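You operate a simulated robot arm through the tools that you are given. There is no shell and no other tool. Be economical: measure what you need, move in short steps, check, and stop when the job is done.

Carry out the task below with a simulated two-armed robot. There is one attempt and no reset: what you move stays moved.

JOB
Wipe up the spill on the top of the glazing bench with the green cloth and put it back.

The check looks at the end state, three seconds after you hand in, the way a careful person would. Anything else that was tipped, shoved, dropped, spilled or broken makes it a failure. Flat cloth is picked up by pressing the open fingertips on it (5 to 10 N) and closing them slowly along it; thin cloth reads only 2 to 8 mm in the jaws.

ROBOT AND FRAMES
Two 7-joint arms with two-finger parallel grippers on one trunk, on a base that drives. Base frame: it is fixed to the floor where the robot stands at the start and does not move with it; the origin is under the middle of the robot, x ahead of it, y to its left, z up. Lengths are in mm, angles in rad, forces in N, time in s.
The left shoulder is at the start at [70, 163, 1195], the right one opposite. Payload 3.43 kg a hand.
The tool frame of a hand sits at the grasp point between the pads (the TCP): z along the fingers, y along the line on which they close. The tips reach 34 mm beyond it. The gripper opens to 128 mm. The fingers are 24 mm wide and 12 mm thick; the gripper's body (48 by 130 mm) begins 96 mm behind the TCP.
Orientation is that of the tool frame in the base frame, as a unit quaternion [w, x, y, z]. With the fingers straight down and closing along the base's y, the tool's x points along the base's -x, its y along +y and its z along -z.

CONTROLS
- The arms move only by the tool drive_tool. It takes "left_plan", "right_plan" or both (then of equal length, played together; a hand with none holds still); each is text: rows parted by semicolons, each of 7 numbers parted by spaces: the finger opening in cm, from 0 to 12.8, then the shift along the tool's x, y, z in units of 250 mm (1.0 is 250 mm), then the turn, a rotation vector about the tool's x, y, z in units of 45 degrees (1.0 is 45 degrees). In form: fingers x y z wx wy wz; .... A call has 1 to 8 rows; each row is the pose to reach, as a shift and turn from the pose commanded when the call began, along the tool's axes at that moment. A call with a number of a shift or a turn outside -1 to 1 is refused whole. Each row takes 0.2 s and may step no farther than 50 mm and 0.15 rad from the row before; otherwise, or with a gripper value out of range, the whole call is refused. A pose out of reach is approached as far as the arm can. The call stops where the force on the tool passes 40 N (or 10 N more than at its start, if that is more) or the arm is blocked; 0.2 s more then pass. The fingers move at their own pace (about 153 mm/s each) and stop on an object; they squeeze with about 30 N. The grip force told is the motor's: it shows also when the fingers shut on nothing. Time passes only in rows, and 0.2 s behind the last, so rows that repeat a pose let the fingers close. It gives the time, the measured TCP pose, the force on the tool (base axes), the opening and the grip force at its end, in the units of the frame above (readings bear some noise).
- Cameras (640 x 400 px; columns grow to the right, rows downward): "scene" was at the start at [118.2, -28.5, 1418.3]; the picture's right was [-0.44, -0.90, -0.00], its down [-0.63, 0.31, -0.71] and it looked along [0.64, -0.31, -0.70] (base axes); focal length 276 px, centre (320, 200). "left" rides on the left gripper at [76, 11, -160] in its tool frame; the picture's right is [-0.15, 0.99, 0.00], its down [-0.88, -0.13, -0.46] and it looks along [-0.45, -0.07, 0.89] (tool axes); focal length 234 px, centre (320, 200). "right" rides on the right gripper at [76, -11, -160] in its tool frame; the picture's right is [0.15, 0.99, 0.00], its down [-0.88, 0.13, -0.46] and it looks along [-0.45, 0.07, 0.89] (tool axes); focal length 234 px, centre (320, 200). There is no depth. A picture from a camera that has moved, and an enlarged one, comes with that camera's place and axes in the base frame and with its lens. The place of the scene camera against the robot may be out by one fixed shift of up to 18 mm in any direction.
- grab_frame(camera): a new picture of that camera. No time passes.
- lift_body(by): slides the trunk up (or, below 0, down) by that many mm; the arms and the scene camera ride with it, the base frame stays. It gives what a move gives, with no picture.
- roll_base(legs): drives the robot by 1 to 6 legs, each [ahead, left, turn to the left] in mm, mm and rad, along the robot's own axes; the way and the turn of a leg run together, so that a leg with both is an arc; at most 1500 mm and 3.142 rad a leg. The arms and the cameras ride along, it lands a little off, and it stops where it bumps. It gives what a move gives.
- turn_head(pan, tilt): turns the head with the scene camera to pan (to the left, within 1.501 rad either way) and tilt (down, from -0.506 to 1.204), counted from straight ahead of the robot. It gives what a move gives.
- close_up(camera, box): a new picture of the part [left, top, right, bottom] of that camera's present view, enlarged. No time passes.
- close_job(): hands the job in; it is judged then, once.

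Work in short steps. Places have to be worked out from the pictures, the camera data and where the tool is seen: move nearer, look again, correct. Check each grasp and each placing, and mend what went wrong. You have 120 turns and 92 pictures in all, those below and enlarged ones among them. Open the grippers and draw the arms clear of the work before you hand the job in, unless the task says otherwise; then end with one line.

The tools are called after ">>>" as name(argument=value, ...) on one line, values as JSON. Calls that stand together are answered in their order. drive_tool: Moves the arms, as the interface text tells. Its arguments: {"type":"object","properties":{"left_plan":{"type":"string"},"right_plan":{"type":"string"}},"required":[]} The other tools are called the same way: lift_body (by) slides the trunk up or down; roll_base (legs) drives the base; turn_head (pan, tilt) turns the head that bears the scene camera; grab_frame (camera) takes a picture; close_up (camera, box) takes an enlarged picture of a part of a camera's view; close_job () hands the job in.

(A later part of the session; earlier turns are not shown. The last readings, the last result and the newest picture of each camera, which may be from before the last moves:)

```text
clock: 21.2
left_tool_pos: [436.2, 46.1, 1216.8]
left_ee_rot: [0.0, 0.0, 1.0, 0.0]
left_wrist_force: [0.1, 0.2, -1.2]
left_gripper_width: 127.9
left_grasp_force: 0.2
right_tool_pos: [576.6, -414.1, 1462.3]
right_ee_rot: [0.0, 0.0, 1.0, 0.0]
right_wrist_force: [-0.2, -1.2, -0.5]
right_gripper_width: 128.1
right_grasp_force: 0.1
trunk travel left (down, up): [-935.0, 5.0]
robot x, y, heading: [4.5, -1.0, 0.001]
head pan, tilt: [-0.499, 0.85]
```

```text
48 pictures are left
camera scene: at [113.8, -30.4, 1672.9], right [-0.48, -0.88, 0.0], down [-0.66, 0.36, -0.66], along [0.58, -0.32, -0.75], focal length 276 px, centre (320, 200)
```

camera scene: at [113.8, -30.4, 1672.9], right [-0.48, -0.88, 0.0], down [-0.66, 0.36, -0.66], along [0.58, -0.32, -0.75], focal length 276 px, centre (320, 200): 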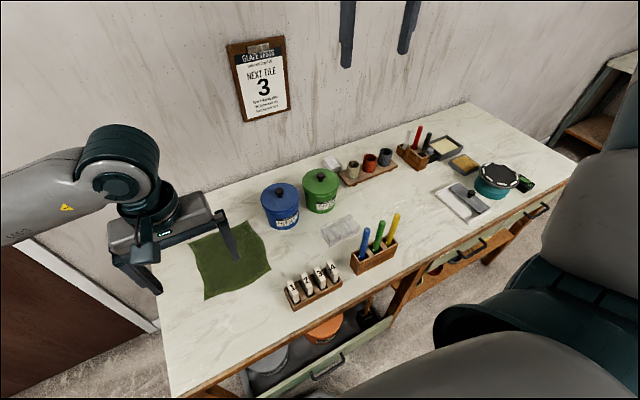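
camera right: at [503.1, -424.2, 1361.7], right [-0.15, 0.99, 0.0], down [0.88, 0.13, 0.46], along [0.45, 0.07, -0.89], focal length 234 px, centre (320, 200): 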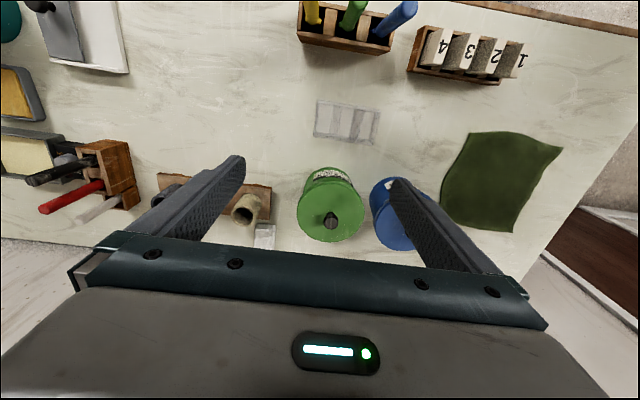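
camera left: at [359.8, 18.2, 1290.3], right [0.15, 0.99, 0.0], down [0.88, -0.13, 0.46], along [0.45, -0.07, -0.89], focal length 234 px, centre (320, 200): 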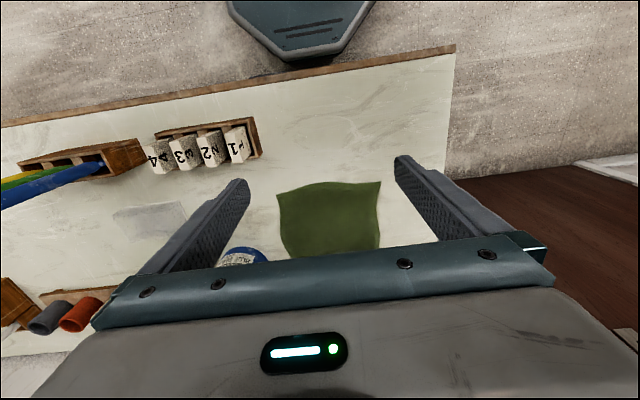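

The board reads "GLAZE TESTS", so this is the glazing bench. I enlarge the top in parts from this high view.

>>> close_up(camera="scene", box=[320, 90, 600, 265])

>>> close_up(camera="scene", box=[150, 150, 390, 300])

>>> close_up(camera="scene", box=[220, 30, 300, 130])

```text
2.29 times, centred on (460, 178) of scene
camera zoom: at [113.8, -30.4, 1672.9], right [-0.48, -0.88, 0.0], down [-0.66, 0.36, -0.66], along [0.58, -0.32, -0.75], focal length 631 px, centre (0, 251)
```

zoom: 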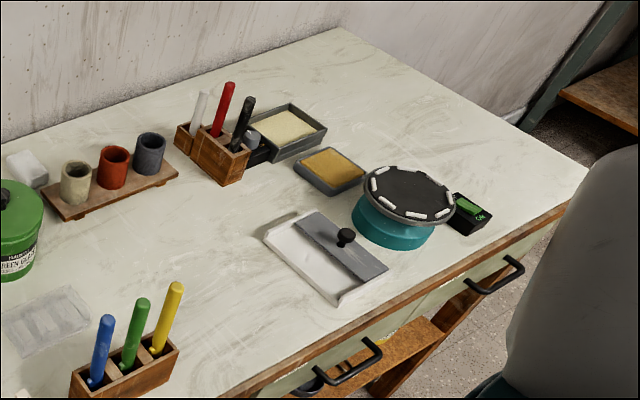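

```text
2.67 times, centred on (270, 225) of scene
camera zoom: at [113.8, -30.4, 1672.9], right [-0.48, -0.88, 0.0], down [-0.66, 0.36, -0.66], along [0.58, -0.32, -0.75], focal length 736 px, centre (453, 133)
```

zoom: 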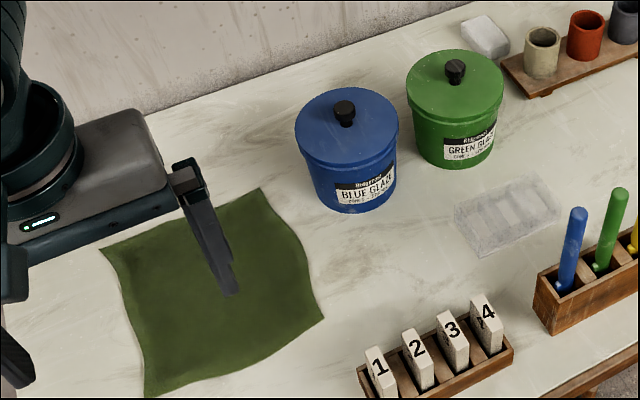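

```text
4.00 times, centred on (260, 80) of scene
camera zoom: at [113.8, -30.4, 1672.9], right [-0.48, -0.88, 0.0], down [-0.66, 0.36, -0.66], along [0.58, -0.32, -0.75], focal length 1104 px, centre (560, 680)
```

zoom: 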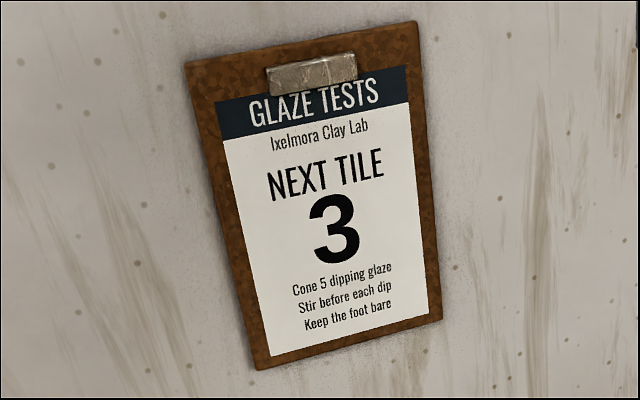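

No puddle is visible anywhere open; comparing several views, the surface also seems nearer z ≈ 855, and cloth ≈ x 553–782, y −103…115. The spill may be under the cloth. I lower the trunk, draw the right hand back, and then lift the cloth's near edge.

>>> lift_body(by=-260)

>>> drive_tool(left_plan="6 -0.1 -0.05 0 0 0 0; 6 -0.25 -0.1 0 0 0 0; 6 -0.4 -0.15 0 0 0 0; 6 -0.54 -0.16 0 0 0 0; 6 -0.54 -0.16 0 0 0 0; 6 -0.54 -0.16 0 0 0 0; 6 -0.54 -0.16 0 0 0 0", right_plan="12.8 0.17 -0.08 0 0 0 0; 12.8 0.34 -0.16 0 0 0 0; 12.8 0.51 -0.24 0 0 0 0; 12.8 0.68 -0.32 0 0 0 0; 12.8 0.85 -0.4 0 0 0 0; 12.8 0.98 -0.5 0 0 0 0; 12.8 0.98 -0.6 0 0 0 0")

>>> grab_frame(camera="left")

>>> grab_frame(camera="scene")

```text
clock: 23.8
left_tool_pos: [436.1, 45.9, 957.1]
left_ee_rot: [-0.001, -0.001, 1.0, 0.0]
left_wrist_force: [-0.7, 1.2, 0.3]
left_gripper_width: 128.1
left_grasp_force: 0.0
right_tool_pos: [576.7, -413.0, 1201.7]
right_ee_rot: [0.0, -0.001, 1.0, -0.001]
right_wrist_force: [0.3, 0.4, 0.0]
right_gripper_width: 128.0
right_grasp_force: 0.0
trunk travel left (down, up): [-675.0, 265.0]
robot x, y, heading: [2.1, 1.6, -0.002]
head pan, tilt: [-0.499, 0.85]
```

```text
clock: 25.4
left_tool_pos: [569.1, 7.3, 957.8]
left_ee_rot: [0.001, -0.001, 1.0, 0.0]
left_wrist_force: [0.4, -0.2, -0.6]
left_gripper_width: 60.2
left_grasp_force: 0.0
right_tool_pos: [330.5, -563.8, 1203.6]
right_ee_rot: [0.001, -0.001, 1.0, 0.0]
right_wrist_force: [-0.3, 0.3, 0.0]
right_gripper_width: 128.3
right_grasp_force: 0.0
trunk travel left (down, up): [-675.0, 265.0]
robot x, y, heading: [1.0, -2.5, 0.008]
head pan, tilt: [-0.499, 0.85]
```

```text
44 pictures are left
camera left: at [493.3, 17.3, 1117.1], right [0.14, 0.99, 0.0], down [0.88, -0.13, 0.46], along [0.45, -0.07, -0.89], focal length 234 px, centre (320, 200)
```

left: 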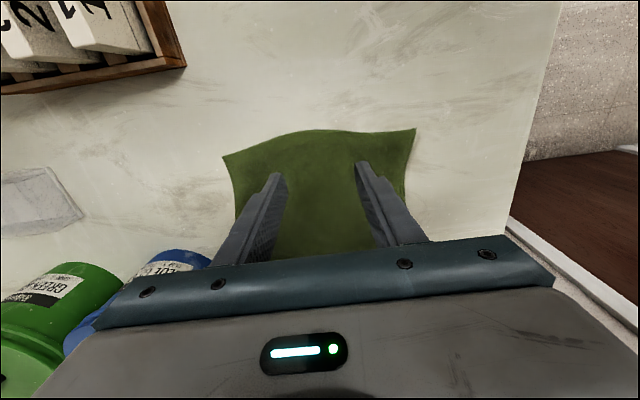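

```text
43 pictures are left
camera scene: at [112.2, -29.7, 1413.1], right [-0.48, -0.88, 0.0], down [-0.66, 0.36, -0.66], along [0.58, -0.32, -0.75], focal length 276 px, centre (320, 200)
```

scene: 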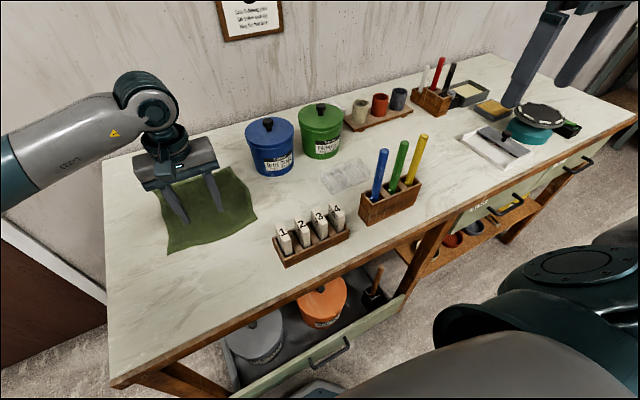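

Fingers are at (569, 7), just inside the cloth's near edge. I descend in small steps until I feel contact.

>>> drive_tool(left_plan="6 0.02 0 0.05 0 0 0; 6 0.02 0 0.1 0 0 0; 6 0.02 0 0.15 0 0 0; 6 0.02 0 0.19 0 0 0; 6 0.02 0 0.21 0 0 0; 6 0.02 0 0.23 0 0 0; 6 0.02 0 0.24 0 0 0; 6 0.02 0 0.24 0 0 0")

```text
clock: 27.2
left_tool_pos: [567.0, 6.0, 896.9]
left_ee_rot: [0.0, -0.001, 1.0, 0.001]
left_wrist_force: [1.7, 0.8, 6.0]
left_gripper_width: 60.0
left_grasp_force: 0.2
right_tool_pos: [331.3, -563.8, 1203.7]
right_ee_rot: [0.0, 0.0, 1.0, 0.0]
right_wrist_force: [0.5, 0.7, -0.8]
right_gripper_width: 127.9
right_grasp_force: 0.0
trunk travel left (down, up): [-675.0, 265.0]
robot x, y, heading: [0.4, -0.1, -0.002]
head pan, tilt: [-0.499, 0.85]
```

Contact at TCP z ≈ 897 with 6 N (surface ≈ 860). I close the fingers slowly along the cloth.

>>> drive_tool(left_plan="5.3 0 0 0.003 0 0 0; 4.6 0 0 0.003 0 0 0; 3.9 0 0 0.003 0 0 0; 3.2 0 0 0.003 0 0 0; 2.4 0 0 0.003 0 0 0; 1.6 0 0 0.003 0 0 0; 0.8 0 0 0.003 0 0 0; 0 0 0 0.003 0 0 0")

>>> drive_tool(left_plan="0 0 0 0 0 0 0; 0 0 0 -0.03 0 0 0; 0 0 0 -0.08 0 0 0; 0 0 0 -0.16 0 0 0; 0 0 0 -0.16 0 0 0")

>>> grab_frame(camera="scene")

```text
clock: 29.0
left_tool_pos: [565.0, 6.1, 896.8]
left_ee_rot: [0.0, -0.001, 1.0, 0.0]
left_wrist_force: [1.1, 0.1, 12.3]
left_gripper_width: 6.1
left_grasp_force: 29.9
right_tool_pos: [331.3, -563.7, 1202.7]
right_ee_rot: [0.0, 0.0, 1.0, 0.0]
right_wrist_force: [0.5, 0.2, -0.2]
right_gripper_width: 128.1
right_grasp_force: 0.1
trunk travel left (down, up): [-675.0, 265.0]
robot x, y, heading: [0.6, 0.6, 0.0]
head pan, tilt: [-0.499, 0.85]
```

```text
clock: 30.2
left_tool_pos: [566.0, 6.6, 935.2]
left_ee_rot: [0.0, -0.001, 1.0, 0.0]
left_wrist_force: [0.5, 1.4, 0.4]
left_gripper_width: 6.2
left_grasp_force: 30.1
right_tool_pos: [330.3, -563.3, 1203.6]
right_ee_rot: [0.0, 0.0, 1.0, -0.001]
right_wrist_force: [-0.3, 0.7, 0.5]
right_gripper_width: 128.2
right_grasp_force: 0.2
trunk travel left (down, up): [-675.0, 265.0]
robot x, y, heading: [1.7, 4.8, 0.003]
head pan, tilt: [-0.499, 0.85]
```

```text
42 pictures are left
camera scene: at [113.7, -30.3, 1412.9], right [-0.48, -0.88, 0.0], down [-0.66, 0.36, -0.66], along [0.58, -0.32, -0.75], focal length 276 px, centre (320, 200)
```

scene: 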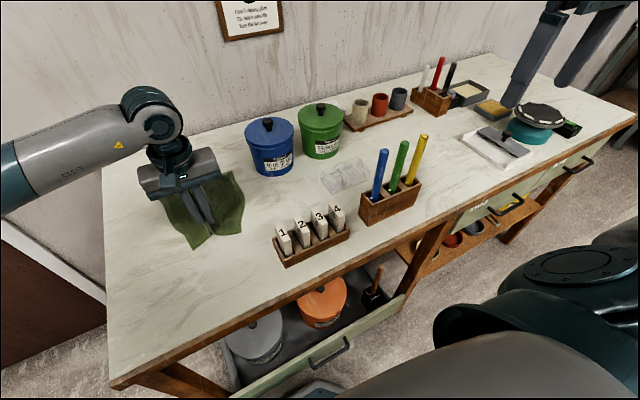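

The cloth is held (6 mm in the jaws). I lift it straight up to see beneath.

>>> drive_tool(left_plan="0 0 0 -0.16 0 0 0; 0 0 0 -0.32 0 0 0; 0 0 0 -0.48 0 0 0; 0 0 0 -0.64 0 0 0; 0 0 0 -0.8 0 0 0; 0 0 0 -0.92 0 0 0; 0 0 0 -0.92 0 0 0; 0 0 0 -0.92 0 0 0")

>>> turn_head(pan=-0.1, tilt=0.75)

>>> grab_frame(camera="scene")

>>> grab_frame(camera="left")

```text
clock: 32.0
left_tool_pos: [568.7, 6.8, 1166.1]
left_ee_rot: [0.0, -0.001, 1.0, 0.0]
left_wrist_force: [0.0, 0.6, -0.1]
left_gripper_width: 6.3
left_grasp_force: 30.2
right_tool_pos: [330.6, -564.2, 1202.7]
right_ee_rot: [0.001, 0.001, 1.0, 0.0]
right_wrist_force: [0.3, -0.2, 0.0]
right_gripper_width: 128.1
right_grasp_force: 0.1
trunk travel left (down, up): [-675.0, 265.0]
robot x, y, heading: [3.6, -0.0, 0.001]
head pan, tilt: [-0.499, 0.85]
```

```text
clock: 32.9
left_tool_pos: [567.4, 6.5, 1164.2]
left_ee_rot: [0.0, 0.0, 1.0, 0.0]
left_wrist_force: [-0.4, -1.0, -0.3]
left_gripper_width: 6.3
left_grasp_force: 29.8
right_tool_pos: [331.5, -563.2, 1203.4]
right_ee_rot: [0.0, -0.001, 1.0, 0.0]
right_wrist_force: [-0.1, -0.2, 0.6]
right_gripper_width: 128.1
right_grasp_force: 0.0
trunk travel left (down, up): [-675.0, 265.0]
robot x, y, heading: [-2.5, -0.6, -0.001]
head pan, tilt: [-0.099, 0.75]
```

```text
41 pictures are left
camera scene: at [127.4, -1.3, 1420.9], right [-0.1, -0.99, 0.0], down [-0.68, 0.07, -0.73], along [0.73, -0.07, -0.68], focal length 276 px, centre (320, 200)
```

scene: 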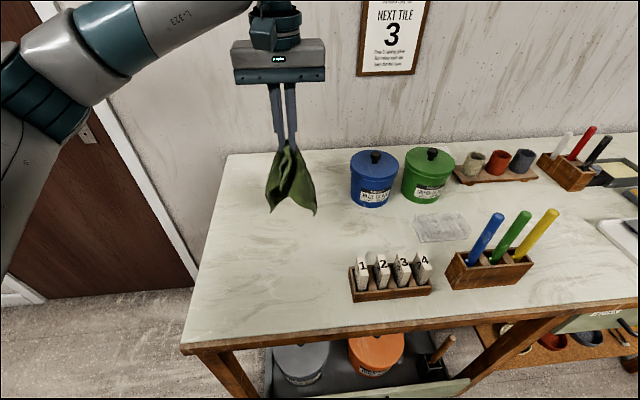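

```text
40 pictures are left
camera left: at [491.1, 17.4, 1324.8], right [0.15, 0.99, 0.0], down [0.88, -0.13, 0.46], along [0.45, -0.07, -0.89], focal length 234 px, centre (320, 200)
```

left: 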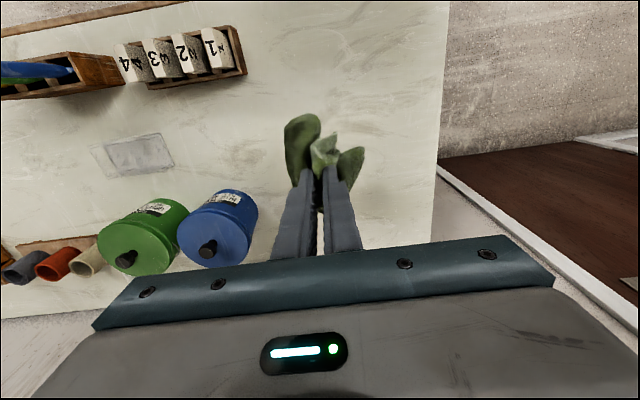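

>>> close_up(camera="scene", box=[190, 150, 430, 300])

>>> close_up(camera="left", box=[160, 20, 480, 220])

```text
2.67 times, centred on (310, 225) of scene
camera zoom: at [127.4, -1.3, 1420.9], right [-0.1, -0.99, 0.0], down [-0.68, 0.07, -0.73], along [0.73, -0.07, -0.68], focal length 736 px, centre (347, 133)
```

zoom: 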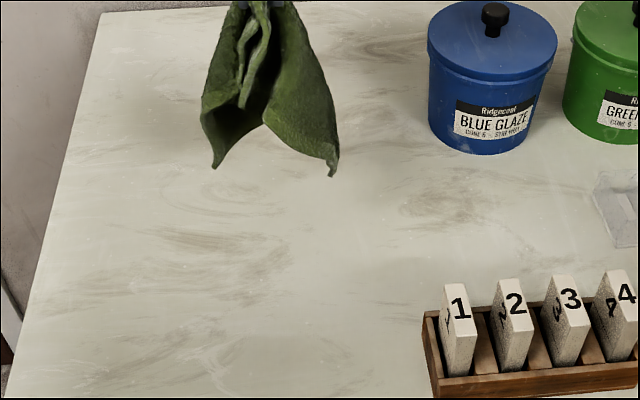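

```text
2.00 times, centred on (320, 120) of left
camera zoom: at [491.1, 17.4, 1324.8], right [0.15, 0.99, 0.0], down [0.88, -0.13, 0.46], along [0.45, -0.07, -0.89], focal length 468 px, centre (320, 360)
```

zoom: 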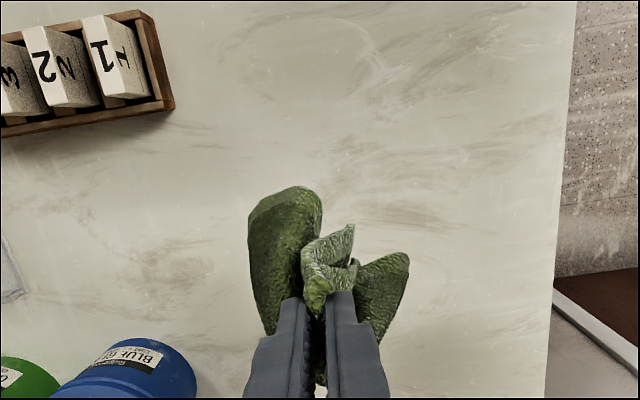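

Nothing is plainly under the cloth. I check the oval patch once more at high enlargement from both cameras.

>>> close_up(camera="left", box=[250, 10, 378, 90])

>>> close_up(camera="scene", box=[230, 240, 358, 320])

```text
5.00 times, centred on (314, 50) of left
camera zoom: at [491.1, 17.4, 1324.8], right [0.15, 0.99, 0.0], down [0.88, -0.13, 0.46], along [0.45, -0.07, -0.89], focal length 1171 px, centre (350, 950)
```

zoom: 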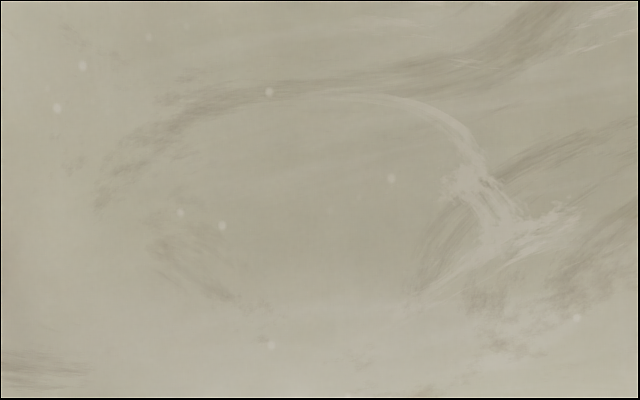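

```text
5.00 times, centred on (294, 280) of scene
camera zoom: at [127.4, -1.3, 1420.9], right [-0.1, -0.99, 0.0], down [-0.68, 0.07, -0.73], along [0.73, -0.07, -0.68], focal length 1380 px, centre (450, -200)
```

zoom: 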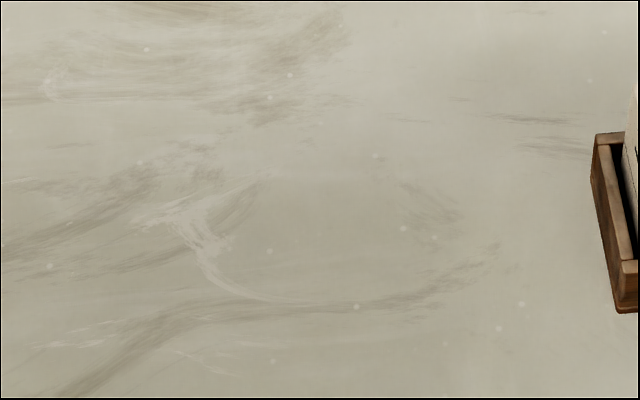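

Only veins. I inspect the right half of the bench from above with the right hand's camera.

>>> drive_tool(right_plan="12.8 -0.05 -0.18 0 0 0 0; 12.8 -0.1 -0.36 0 0 0 0; 12.8 -0.15 -0.54 0 0 0 0; 12.8 -0.2 -0.72 0 0 0 0; 12.8 -0.25 -0.9 0 0 0 0; 12.8 -0.4 -1 0 0 0 0; 12.8 -0.55 -1 0 0 0 0; 12.8 -0.55 -1 0 0 0 0")

>>> grab_frame(camera="right")

>>> turn_head(pan=-0.95, tilt=0.6)

>>> grab_frame(camera="scene")

```text
clock: 34.7
left_tool_pos: [566.1, 8.0, 1165.6]
left_ee_rot: [0.001, -0.001, 1.0, -0.001]
left_wrist_force: [-0.7, -0.1, -0.3]
left_gripper_width: 6.0
left_grasp_force: 29.7
right_tool_pos: [404.3, -655.0, 1211.7]
right_ee_rot: [0.029, 0.006, 1.0, -0.012]
right_wrist_force: [2.4, -0.1, -2.1]
right_gripper_width: 127.8
right_grasp_force: 0.0
right hand out of reach, approached as far as the arm can: row 3, 4, 5, 6, 7, 8
trunk travel left (down, up): [-675.0, 265.0]
robot x, y, heading: [3.2, 2.5, 0.005]
head pan, tilt: [-0.099, 0.75]
```

```text
35 pictures are left
camera right: at [319.7, -661.9, 1367.4], right [-0.13, 0.99, -0.03], down [0.86, 0.13, 0.5], along [0.5, 0.04, -0.86], focal length 234 px, centre (320, 200)
```

right: 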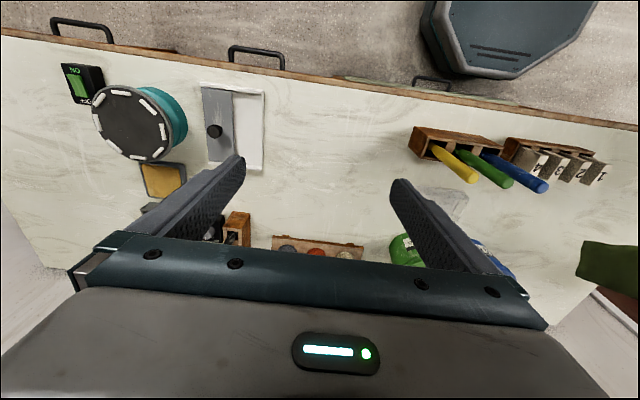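

```text
clock: 35.9
left_tool_pos: [566.9, 6.7, 1164.1]
left_ee_rot: [0.0, 0.0, 1.0, 0.0]
left_wrist_force: [0.6, 0.7, -1.0]
left_gripper_width: 6.1
left_grasp_force: 29.9
right_tool_pos: [405.9, -656.8, 1210.6]
right_ee_rot: [0.028, 0.006, 1.0, -0.011]
right_wrist_force: [-0.7, 0.0, 0.0]
right_gripper_width: 128.0
right_grasp_force: 0.1
trunk travel left (down, up): [-675.0, 265.0]
robot x, y, heading: [-1.1, 0.4, 0.001]
head pan, tilt: [-0.949, 0.6]
```

```text
34 pictures are left
camera scene: at [96.7, -64.7, 1433.8], right [-0.81, -0.58, 0.0], down [-0.33, 0.46, -0.82], along [0.48, -0.67, -0.57], focal length 276 px, centre (320, 200)
```

scene: 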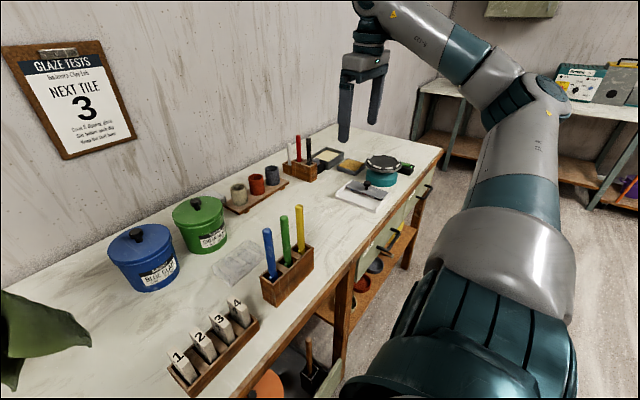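

>>> close_up(camera="right", box=[0, 40, 320, 240])

>>> close_up(camera="right", box=[230, 70, 550, 270])

>>> close_up(camera="scene", box=[200, 110, 456, 270])

```text
2.00 times, centred on (160, 140) of right
camera zoom: at [320.8, -663.7, 1365.9], right [-0.13, 0.99, -0.03], down [0.86, 0.13, 0.5], along [0.5, 0.04, -0.86], focal length 468 px, centre (640, 320)
```

zoom: 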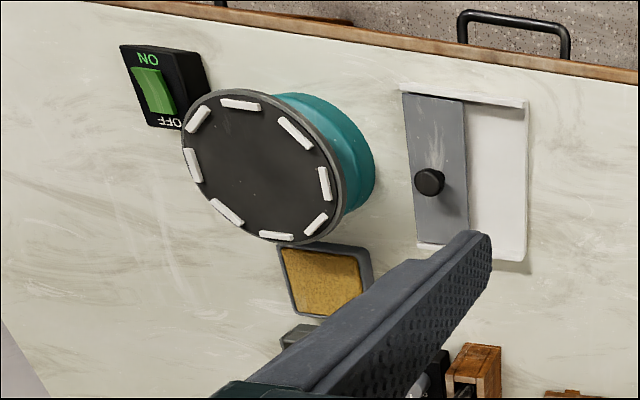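

```text
2.00 times, centred on (390, 170) of right
camera zoom: at [320.8, -663.7, 1365.9], right [-0.13, 0.99, -0.03], down [0.86, 0.13, 0.5], along [0.5, 0.04, -0.86], focal length 468 px, centre (180, 260)
```

zoom: 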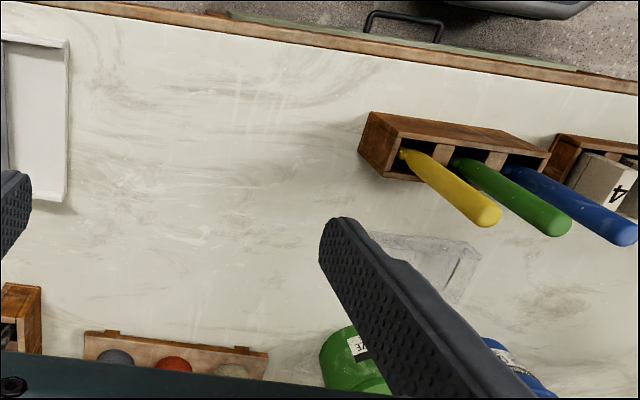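

```text
2.50 times, centred on (328, 190) of scene
camera zoom: at [96.7, -64.7, 1433.8], right [-0.81, -0.58, 0.0], down [-0.33, 0.46, -0.82], along [0.48, -0.67, -0.57], focal length 690 px, centre (300, 225)
```

zoom: 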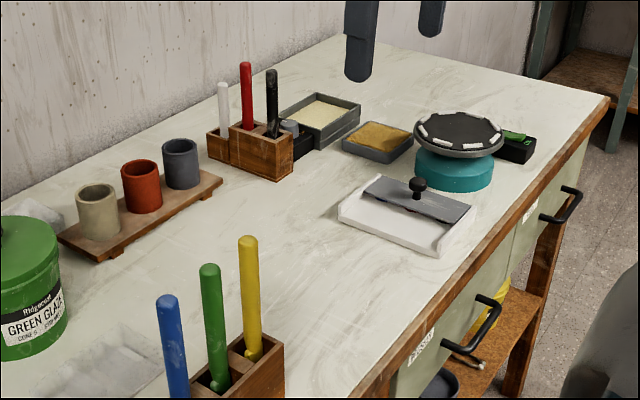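

>>> close_up(camera="right", box=[0, 90, 144, 180])

>>> close_up(camera="right", box=[240, 90, 400, 190])

>>> close_up(camera="scene", box=[190, 225, 290, 288])

```text
4.44 times, centred on (72, 135) of right
camera zoom: at [320.8, -663.7, 1365.9], right [-0.13, 0.99, -0.03], down [0.86, 0.13, 0.5], along [0.5, 0.04, -0.86], focal length 1041 px, centre (1422, 489)
```

zoom: 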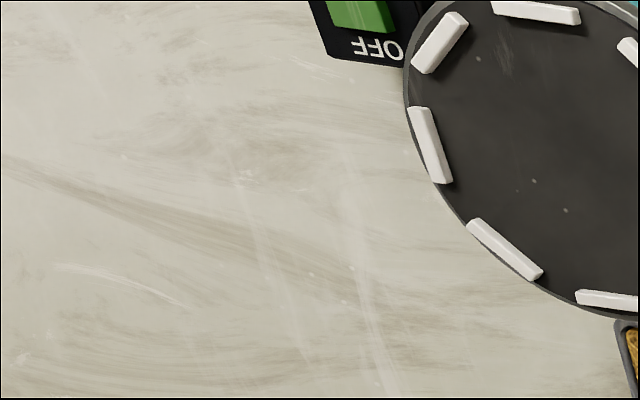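

```text
4.00 times, centred on (320, 140) of right
camera zoom: at [320.8, -663.7, 1365.9], right [-0.13, 0.99, -0.03], down [0.86, 0.13, 0.5], along [0.5, 0.04, -0.86], focal length 937 px, centre (320, 440)
```

zoom: 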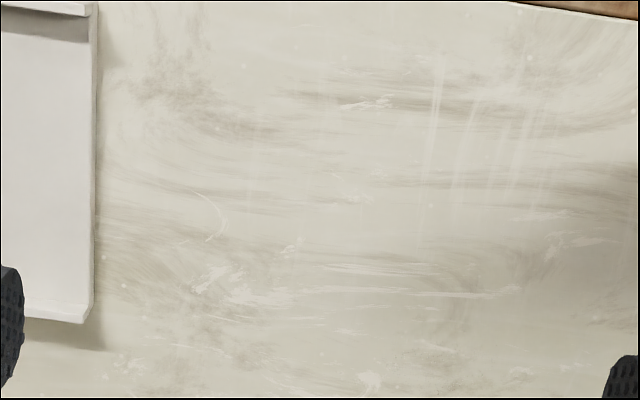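

```text
6.35 times, centred on (240, 256) of scene
camera zoom: at [96.7, -64.7, 1433.8], right [-0.81, -0.58, 0.0], down [-0.33, 0.46, -0.82], along [0.48, -0.67, -0.57], focal length 1753 px, centre (828, -159)
```

zoom: 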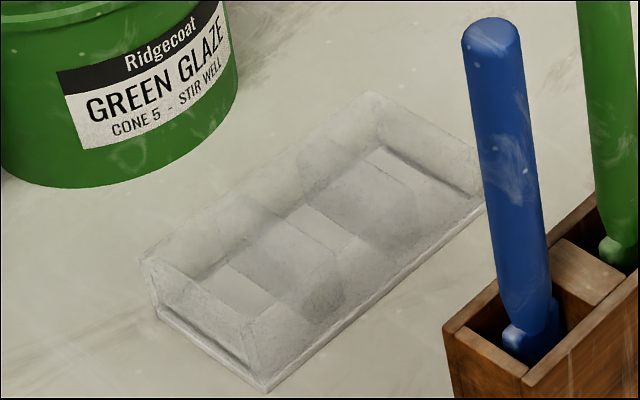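

Nothing found yet on this bench. I check the rest of the room with the head before moving on, looking right‑rear and left‑rear.

>>> turn_head(pan=-1.5, tilt=0.35)

>>> close_up(camera="scene", box=[320, 80, 640, 280])

>>> turn_head(pan=1.5, tilt=0.35)

>>> grab_frame(camera="scene")

```text
clock: 36.9
left_tool_pos: [568.3, 6.8, 1165.9]
left_ee_rot: [0.0, -0.001, 1.0, 0.0]
left_wrist_force: [0.1, 0.0, -0.4]
left_gripper_width: 6.0
left_grasp_force: 29.9
right_tool_pos: [405.0, -657.5, 1210.5]
right_ee_rot: [0.029, 0.007, 1.0, -0.011]
right_wrist_force: [0.3, 0.0, 0.1]
right_gripper_width: 127.7
right_grasp_force: 0.0
trunk travel left (down, up): [-675.0, 265.0]
robot x, y, heading: [-2.1, -0.7, -0.003]
head pan, tilt: [-1.499, 0.351]
```

```text
2.00 times, centred on (480, 180) of scene
camera zoom: at [51.7, -85.8, 1456.6], right [-1.0, -0.07, 0.0], down [-0.03, 0.34, -0.94], along [0.07, -0.94, -0.34], focal length 552 px, centre (0, 240)
```

zoom: 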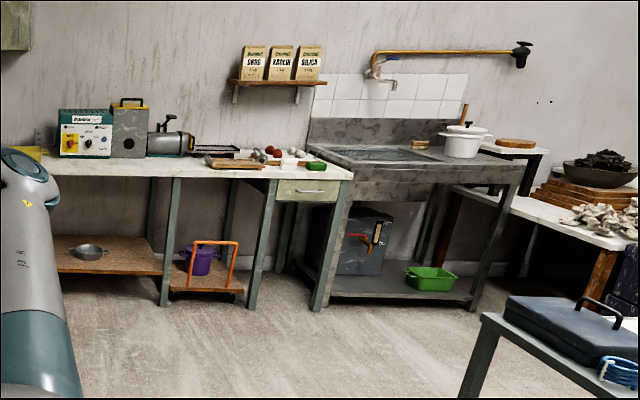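

```text
clock: 39.5
left_tool_pos: [565.3, 6.8, 1164.4]
left_ee_rot: [-0.001, -0.001, 1.0, 0.0]
left_wrist_force: [-0.9, 0.4, 0.1]
left_gripper_width: 6.1
left_grasp_force: 30.0
right_tool_pos: [405.4, -656.0, 1209.1]
right_ee_rot: [0.028, 0.007, 1.0, -0.011]
right_wrist_force: [0.1, -0.3, 0.1]
right_gripper_width: 128.0
right_grasp_force: 0.1
trunk travel left (down, up): [-675.0, 265.0]
robot x, y, heading: [-2.5, 0.6, -0.0]
head pan, tilt: [1.499, 0.351]
```

```text
26 pictures are left
camera scene: at [51.6, 99.9, 1456.6], right [1.0, -0.07, 0.0], down [-0.02, -0.34, -0.94], along [0.07, 0.94, -0.34], focal length 276 px, centre (320, 200)
```

scene: 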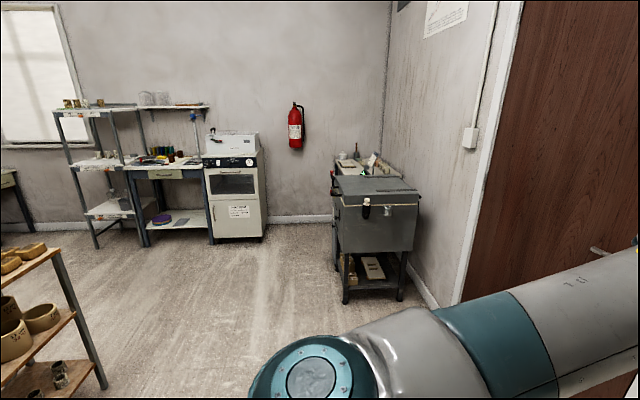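

This is clearly the glazing bench; a clear puddle would show best at a grazing angle. I back the base off 500 mm so the arms leave the bench, then lower the camera.

>>> roll_base(legs=[[-500, 0, 0]])

>>> turn_head(pan=-0.4, tilt=0.4)

>>> grab_frame(camera="scene")

```text
clock: 42.4
left_tool_pos: [64.3, 6.7, 1165.5]
left_ee_rot: [0.001, 0.001, 1.0, 0.0]
left_wrist_force: [-0.3, 0.1, -0.6]
left_gripper_width: 6.0
left_grasp_force: 29.2
right_tool_pos: [-100.1, -657.0, 1193.8]
right_ee_rot: [0.002, 0.007, 1.0, -0.011]
right_wrist_force: [0.3, -0.1, -0.4]
right_gripper_width: 128.1
right_grasp_force: 0.0
trunk travel left (down, up): [-675.0, 265.0]
robot x, y, heading: [-501.1, -0.3, -0.0]
head pan, tilt: [1.499, 0.351]
```

```text
clock: 44.3
left_tool_pos: [62.8, 4.3, 1165.1]
left_ee_rot: [0.0, 0.001, 1.0, 0.0]
left_wrist_force: [0.5, -0.6, 0.4]
left_gripper_width: 6.1
left_grasp_force: 29.7
right_tool_pos: [-100.6, -657.0, 1193.5]
right_ee_rot: [0.001, 0.006, 1.0, -0.01]
right_wrist_force: [1.0, -0.3, 0.1]
right_gripper_width: 128.0
right_grasp_force: 0.0
trunk travel left (down, up): [-675.0, 265.0]
robot x, y, heading: [-505.6, 1.2, -0.004]
head pan, tilt: [-0.4, 0.4]
```

```text
25 pictures are left
camera scene: at [-373.3, -28.6, 1452.0], right [-0.39, -0.92, 0.0], down [-0.36, 0.15, -0.92], along [0.85, -0.36, -0.39], focal length 276 px, centre (320, 200)
```

scene: 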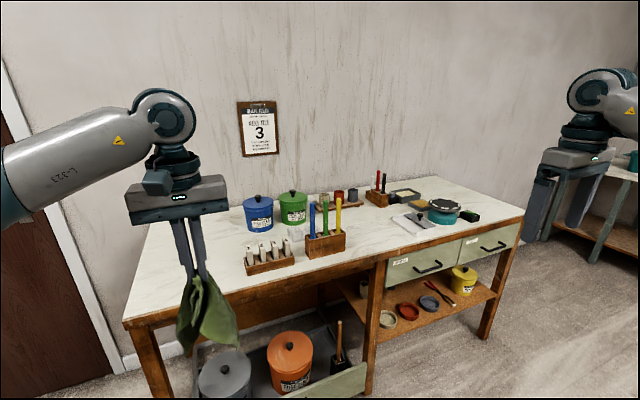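

I raise the held cloth and then lower the trunk for a grazing look.

>>> drive_tool(left_plan="0 0 0 -0.18 0 0 0; 0 0 0 -0.36 0 0 0; 0 0 0 -0.54 0 0 0; 0 0.06 0 -0.72 0 0 0; 0 0.1 0 -0.86 0 0 0")

>>> lift_body(by=-270)

>>> turn_head(pan=-0.4, tilt=0.15)

>>> close_up(camera="scene", box=[100, 130, 360, 290])

>>> close_up(camera="scene", box=[320, 130, 580, 290])

```text
clock: 45.5
left_tool_pos: [34.1, 6.1, 1379.5]
left_ee_rot: [0.0, 0.001, 1.0, 0.0]
left_wrist_force: [0.9, 0.3, -0.6]
left_gripper_width: 6.0
left_grasp_force: 29.7
right_tool_pos: [-101.0, -657.7, 1192.5]
right_ee_rot: [0.002, 0.007, 1.0, -0.01]
right_wrist_force: [-0.6, -0.4, 0.0]
right_gripper_width: 128.1
right_grasp_force: 0.1
trunk travel left (down, up): [-675.0, 265.0]
robot x, y, heading: [-502.6, -1.2, -0.007]
head pan, tilt: [-0.4, 0.4]
```

```text
clock: 48.2
left_tool_pos: [35.2, 7.0, 1110.0]
left_ee_rot: [0.0, 0.001, 1.0, 0.0]
left_wrist_force: [0.2, -0.4, -0.6]
left_gripper_width: 6.3
left_grasp_force: 30.3
right_tool_pos: [-99.6, -656.4, 923.1]
right_ee_rot: [0.002, 0.007, 1.0, -0.011]
right_wrist_force: [-0.3, -0.2, 0.2]
right_gripper_width: 128.0
right_grasp_force: 0.1
trunk travel left (down, up): [-405.0, 535.0]
robot x, y, heading: [-503.8, -0.8, -0.004]
head pan, tilt: [-0.4, 0.4]
```

```text
clock: 49.0
left_tool_pos: [36.0, 6.3, 1109.3]
left_ee_rot: [0.0, 0.0, 1.0, -0.001]
left_wrist_force: [0.4, 0.8, -0.1]
left_gripper_width: 6.2
left_grasp_force: 29.7
right_tool_pos: [-99.5, -657.0, 922.5]
right_ee_rot: [0.001, 0.008, 1.0, -0.011]
right_wrist_force: [-0.4, -0.3, 0.2]
right_gripper_width: 128.0
right_grasp_force: 0.1
trunk travel left (down, up): [-405.0, 535.0]
robot x, y, heading: [-502.3, 0.7, -0.005]
head pan, tilt: [-0.4, 0.15]
```

```text
2.46 times, centred on (230, 210) of scene
camera zoom: at [-373.3, -28.7, 1205.2], right [-0.39, -0.92, 0.0], down [-0.14, 0.06, -0.99], along [0.91, -0.39, -0.15], focal length 680 px, centre (542, 175)
```

zoom: 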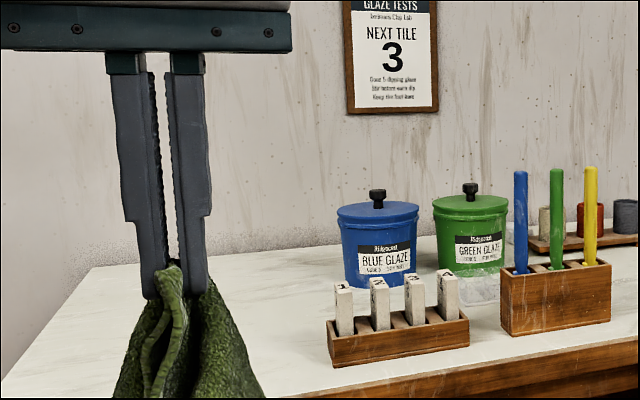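

```text
2.46 times, centred on (450, 210) of scene
camera zoom: at [-373.3, -28.7, 1205.2], right [-0.39, -0.92, 0.0], down [-0.14, 0.06, -0.99], along [0.91, -0.39, -0.15], focal length 680 px, centre (0, 175)
```

zoom: 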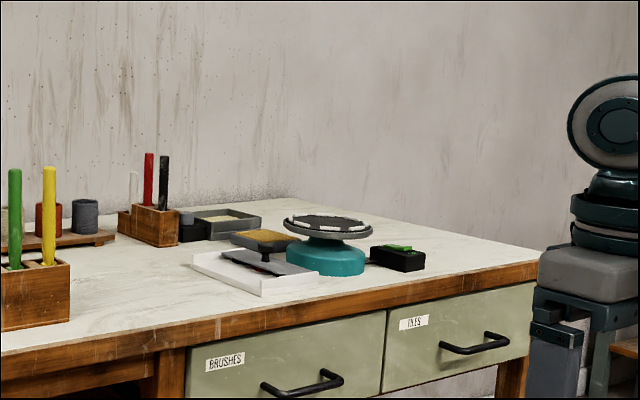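

No puddle at grazing angle on what is visible either. I raise the trunk again and drive to the right part to look straight down behind the boxes and around the turntable.

>>> lift_body(by=330)

>>> drive_tool(right_plan="12.8 -0.05 0.18 0 0 0 0; 12.8 -0.15 0.36 0 0 0 0; 12.8 -0.25 0.54 0 0 0 0; 12.8 -0.4 0.7 0 0 0 0; 12.8 -0.55 0.8 0 0 0 0; 12.8 -0.7 0.9 0 0 0 0; 12.8 -0.85 1 0 0 0 0; 12.8 -0.85 1 0 0 0 0")

>>> roll_base(legs=[[0, -600, 0], [450, 0, 0]])

>>> grab_frame(camera="right")

```text
clock: 52.2
left_tool_pos: [35.2, 6.6, 1439.8]
left_ee_rot: [0.0, 0.0, 1.0, -0.001]
left_wrist_force: [-0.1, -0.5, 0.1]
left_gripper_width: 6.3
left_grasp_force: 30.3
right_tool_pos: [-99.9, -657.9, 1254.1]
right_ee_rot: [0.002, 0.006, 1.0, -0.011]
right_wrist_force: [0.4, 0.3, -0.2]
right_gripper_width: 128.2
right_grasp_force: 0.1
trunk travel left (down, up): [-735.0, 205.0]
robot x, y, heading: [-500.4, 2.7, -0.001]
head pan, tilt: [-0.4, 0.15]
```

```text
refused: row 2 steps farther than a row can; nothing moved
```

```text
clock: 58.0
left_tool_pos: [494.0, -596.2, 1441.0]
left_ee_rot: [0.001, 0.002, 1.0, 0.0]
left_wrist_force: [0.2, -0.2, 0.7]
left_gripper_width: 6.1
left_grasp_force: 30.0
right_tool_pos: [357.1, -1261.3, 1253.1]
right_ee_rot: [0.002, 0.007, 1.0, -0.011]
right_wrist_force: [0.5, -0.5, 0.6]
right_gripper_width: 128.1
right_grasp_force: 0.2
trunk travel left (down, up): [-735.0, 205.0]
robot x, y, heading: [-45.1, -603.6, -0.003]
head pan, tilt: [-0.4, 0.15]
```

```text
22 pictures are left
camera right: at [281.4, -1267.7, 1413.0], right [-0.13, 0.99, -0.02], down [0.88, 0.13, 0.46], along [0.46, 0.04, -0.89], focal length 234 px, centre (320, 200)
```

right: 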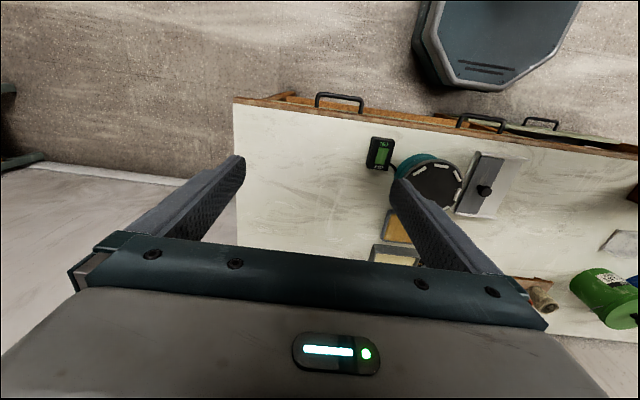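

The right end is clean. I look down at the right half with the head camera from here.

>>> turn_head(pan=-0.15, tilt=0.85)

>>> grab_frame(camera="scene")

>>> grab_frame(camera="left")

```text
clock: 59.1
left_tool_pos: [494.6, -595.9, 1439.8]
left_ee_rot: [0.0, 0.002, 1.0, 0.0]
left_wrist_force: [-0.8, 0.1, -0.4]
left_gripper_width: 6.3
left_grasp_force: 29.7
right_tool_pos: [358.1, -1261.2, 1253.1]
right_ee_rot: [0.002, 0.007, 1.0, -0.011]
right_wrist_force: [0.6, 0.1, 0.0]
right_gripper_width: 128.0
right_grasp_force: 0.0
trunk travel left (down, up): [-735.0, 205.0]
robot x, y, heading: [-43.7, -603.5, -0.004]
head pan, tilt: [-0.15, 0.85]
```

```text
21 pictures are left
camera scene: at [76.9, -608.2, 1473.0], right [-0.15, -0.99, 0.0], down [-0.74, 0.12, -0.66], along [0.65, -0.1, -0.75], focal length 276 px, centre (320, 200)
```

scene: 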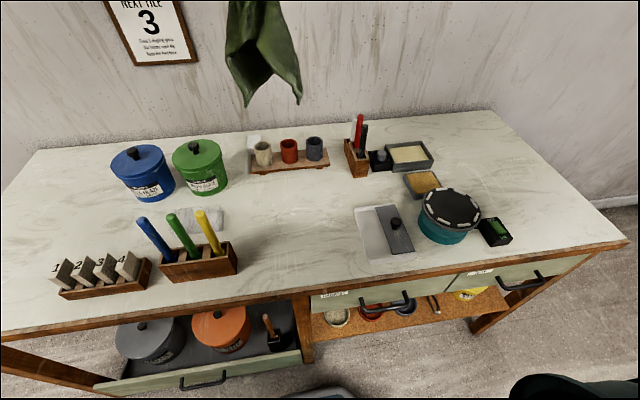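

```text
20 pictures are left
camera left: at [417.9, -586.4, 1599.6], right [0.15, 0.99, 0.0], down [0.88, -0.13, 0.46], along [0.45, -0.07, -0.89], focal length 234 px, centre (320, 200)
```

left: 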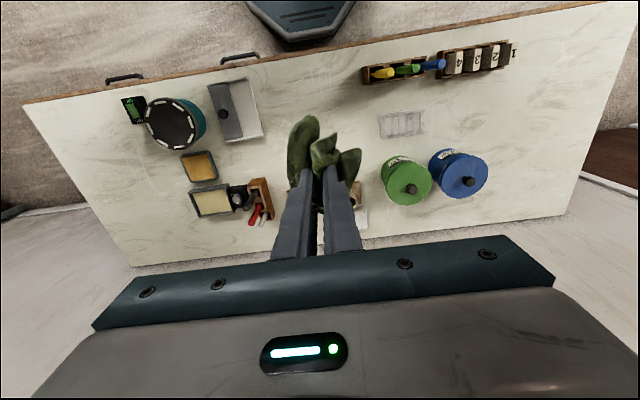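

>>> close_up(camera="scene", box=[190, 120, 430, 280])

>>> close_up(camera="scene", box=[400, 100, 640, 260])

>>> close_up(camera="scene", box=[0, 120, 240, 280])

```text
2.50 times, centred on (310, 200) of scene
camera zoom: at [76.9, -608.2, 1473.0], right [-0.15, -0.99, 0.0], down [-0.74, 0.12, -0.66], along [0.65, -0.1, -0.75], focal length 690 px, centre (345, 200)
```

zoom: 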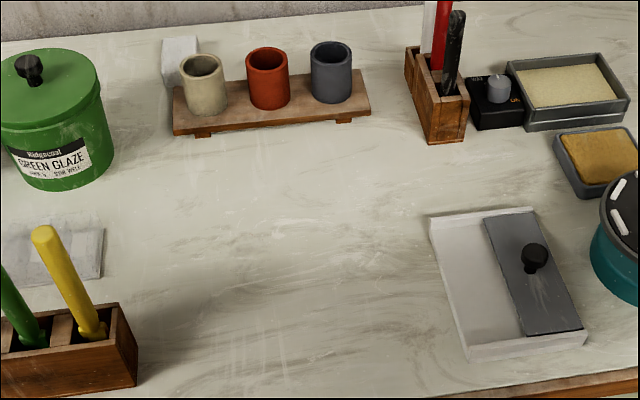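

```text
2.50 times, centred on (520, 180) of scene
camera zoom: at [76.9, -608.2, 1473.0], right [-0.15, -0.99, 0.0], down [-0.74, 0.12, -0.66], along [0.65, -0.1, -0.75], focal length 690 px, centre (-180, 250)
```

zoom: 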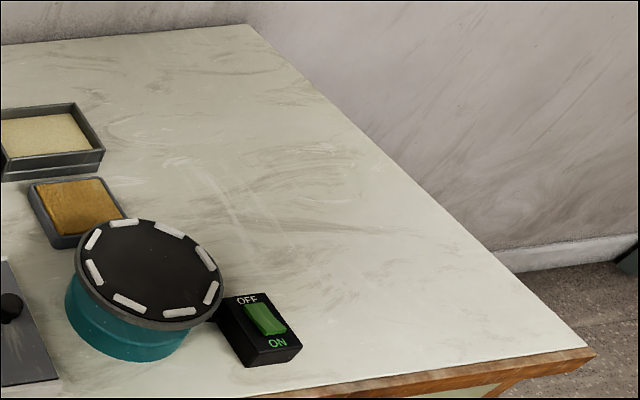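

```text
2.50 times, centred on (120, 200) of scene
camera zoom: at [76.9, -608.2, 1473.0], right [-0.15, -0.99, 0.0], down [-0.74, 0.12, -0.66], along [0.65, -0.1, -0.75], focal length 690 px, centre (820, 200)
```

zoom: 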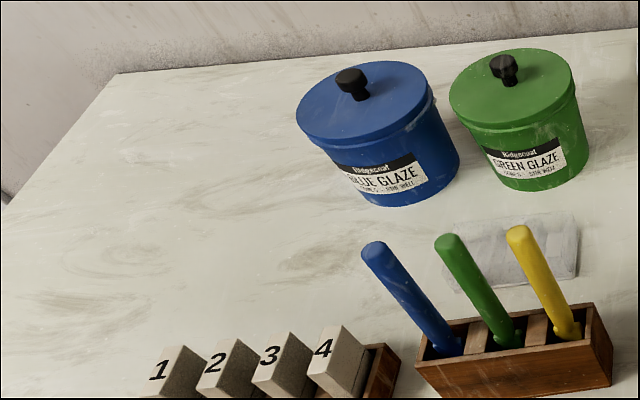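

>>> close_up(camera="left", box=[340, 60, 600, 250])

>>> close_up(camera="left", box=[60, 90, 300, 265])

```text
2.11 times, centred on (470, 155) of left
camera zoom: at [417.9, -586.4, 1599.6], right [0.15, 0.99, 0.0], down [0.88, -0.13, 0.46], along [0.45, -0.07, -0.89], focal length 493 px, centre (4, 295)
```

zoom: 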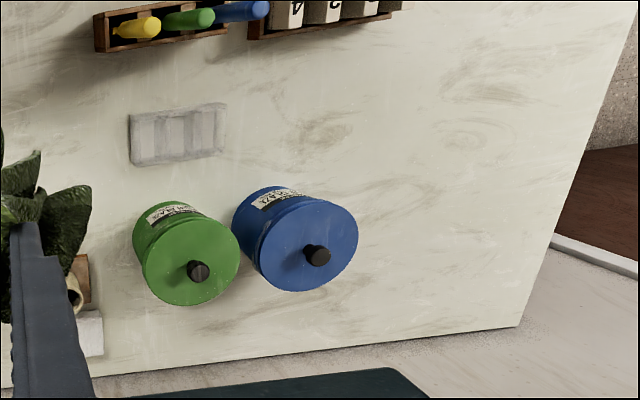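

```text
2.29 times, centred on (180, 178) of left
camera zoom: at [417.9, -586.4, 1599.6], right [0.15, 0.99, 0.0], down [0.88, -0.13, 0.46], along [0.45, -0.07, -0.89], focal length 535 px, centre (640, 251)
```

zoom: 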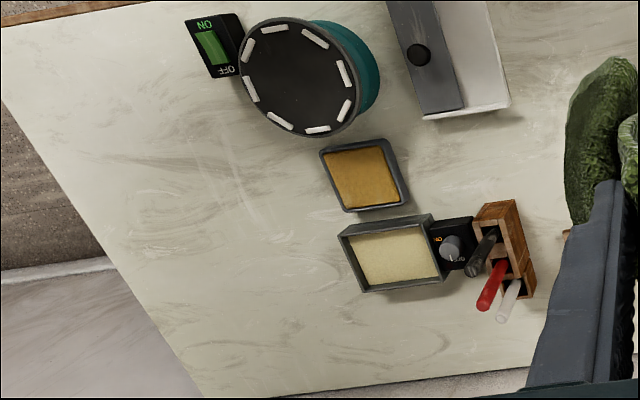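

Every part of the top has been seen: the only closed, smooth-centred outline is the oval at about (441, 6), in the open area by the cloth. I return to the start place with arms high, and will wipe there first and compare before/after.

>>> roll_base(legs=[[-456, 0, 0], [0, 603, 0], [500, 0, 0]])

>>> lift_body(by=-60)

>>> turn_head(pan=-0.1, tilt=0.9)

>>> grab_frame(camera="scene")

```text
clock: 67.4
left_tool_pos: [554.1, 6.2, 1439.6]
left_ee_rot: [0.001, 0.004, 1.0, 0.0]
left_wrist_force: [0.5, 0.0, -1.0]
left_gripper_width: 6.3
left_grasp_force: 30.5
right_tool_pos: [414.0, -657.2, 1254.2]
right_ee_rot: [0.002, 0.009, 1.0, -0.011]
right_wrist_force: [1.0, 0.2, -0.3]
right_gripper_width: 128.0
right_grasp_force: 0.2
trunk travel left (down, up): [-735.0, 205.0]
robot x, y, heading: [16.2, 3.0, -0.009]
head pan, tilt: [-0.15, 0.85]
```

```text
clock: 68.4
left_tool_pos: [554.6, 6.1, 1380.5]
left_ee_rot: [0.0, 0.005, 1.0, -0.001]
left_wrist_force: [0.2, 0.2, 0.1]
left_gripper_width: 6.6
left_grasp_force: 30.1
right_tool_pos: [414.6, -658.4, 1193.2]
right_ee_rot: [0.003, 0.009, 1.0, -0.011]
right_wrist_force: [0.4, -0.7, 0.0]
right_gripper_width: 128.0
right_grasp_force: 0.2
trunk travel left (down, up): [-675.0, 265.0]
robot x, y, heading: [12.9, 3.2, -0.008]
head pan, tilt: [-0.15, 0.85]
```

```text
clock: 69.0
left_tool_pos: [553.4, 6.5, 1380.5]
left_ee_rot: [0.0, 0.004, 1.0, 0.0]
left_wrist_force: [0.1, 0.0, -0.4]
left_gripper_width: 6.1
left_grasp_force: 30.2
right_tool_pos: [415.4, -658.0, 1193.4]
right_ee_rot: [0.003, 0.01, 1.0, -0.011]
right_wrist_force: [-0.9, -0.1, -0.8]
right_gripper_width: 127.9
right_grasp_force: 0.0
trunk travel left (down, up): [-675.0, 265.0]
robot x, y, heading: [15.4, 4.4, -0.007]
head pan, tilt: [-0.099, 0.901]
```

```text
14 pictures are left
camera scene: at [135.5, 1.5, 1409.1], right [-0.11, -0.99, 0.0], down [-0.78, 0.09, -0.62], along [0.62, -0.07, -0.78], focal length 276 px, centre (320, 200)
```

scene: 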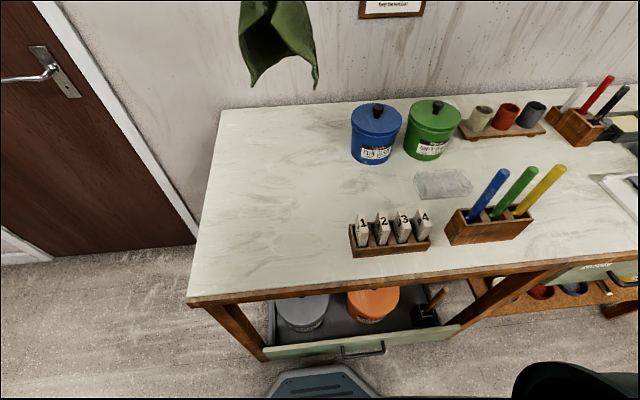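

>>> close_up(camera="scene", box=[190, 105, 420, 300])

```text
2.05 times, centred on (305, 202) of scene
camera zoom: at [135.5, 1.5, 1409.1], right [-0.11, -0.99, 0.0], down [-0.78, 0.09, -0.62], along [0.62, -0.07, -0.78], focal length 566 px, centre (351, 195)
```

zoom: 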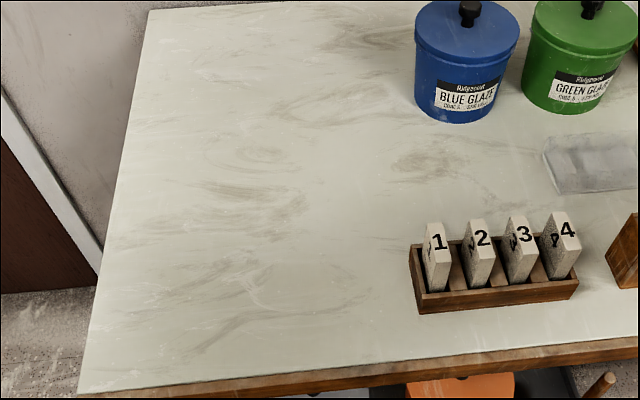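

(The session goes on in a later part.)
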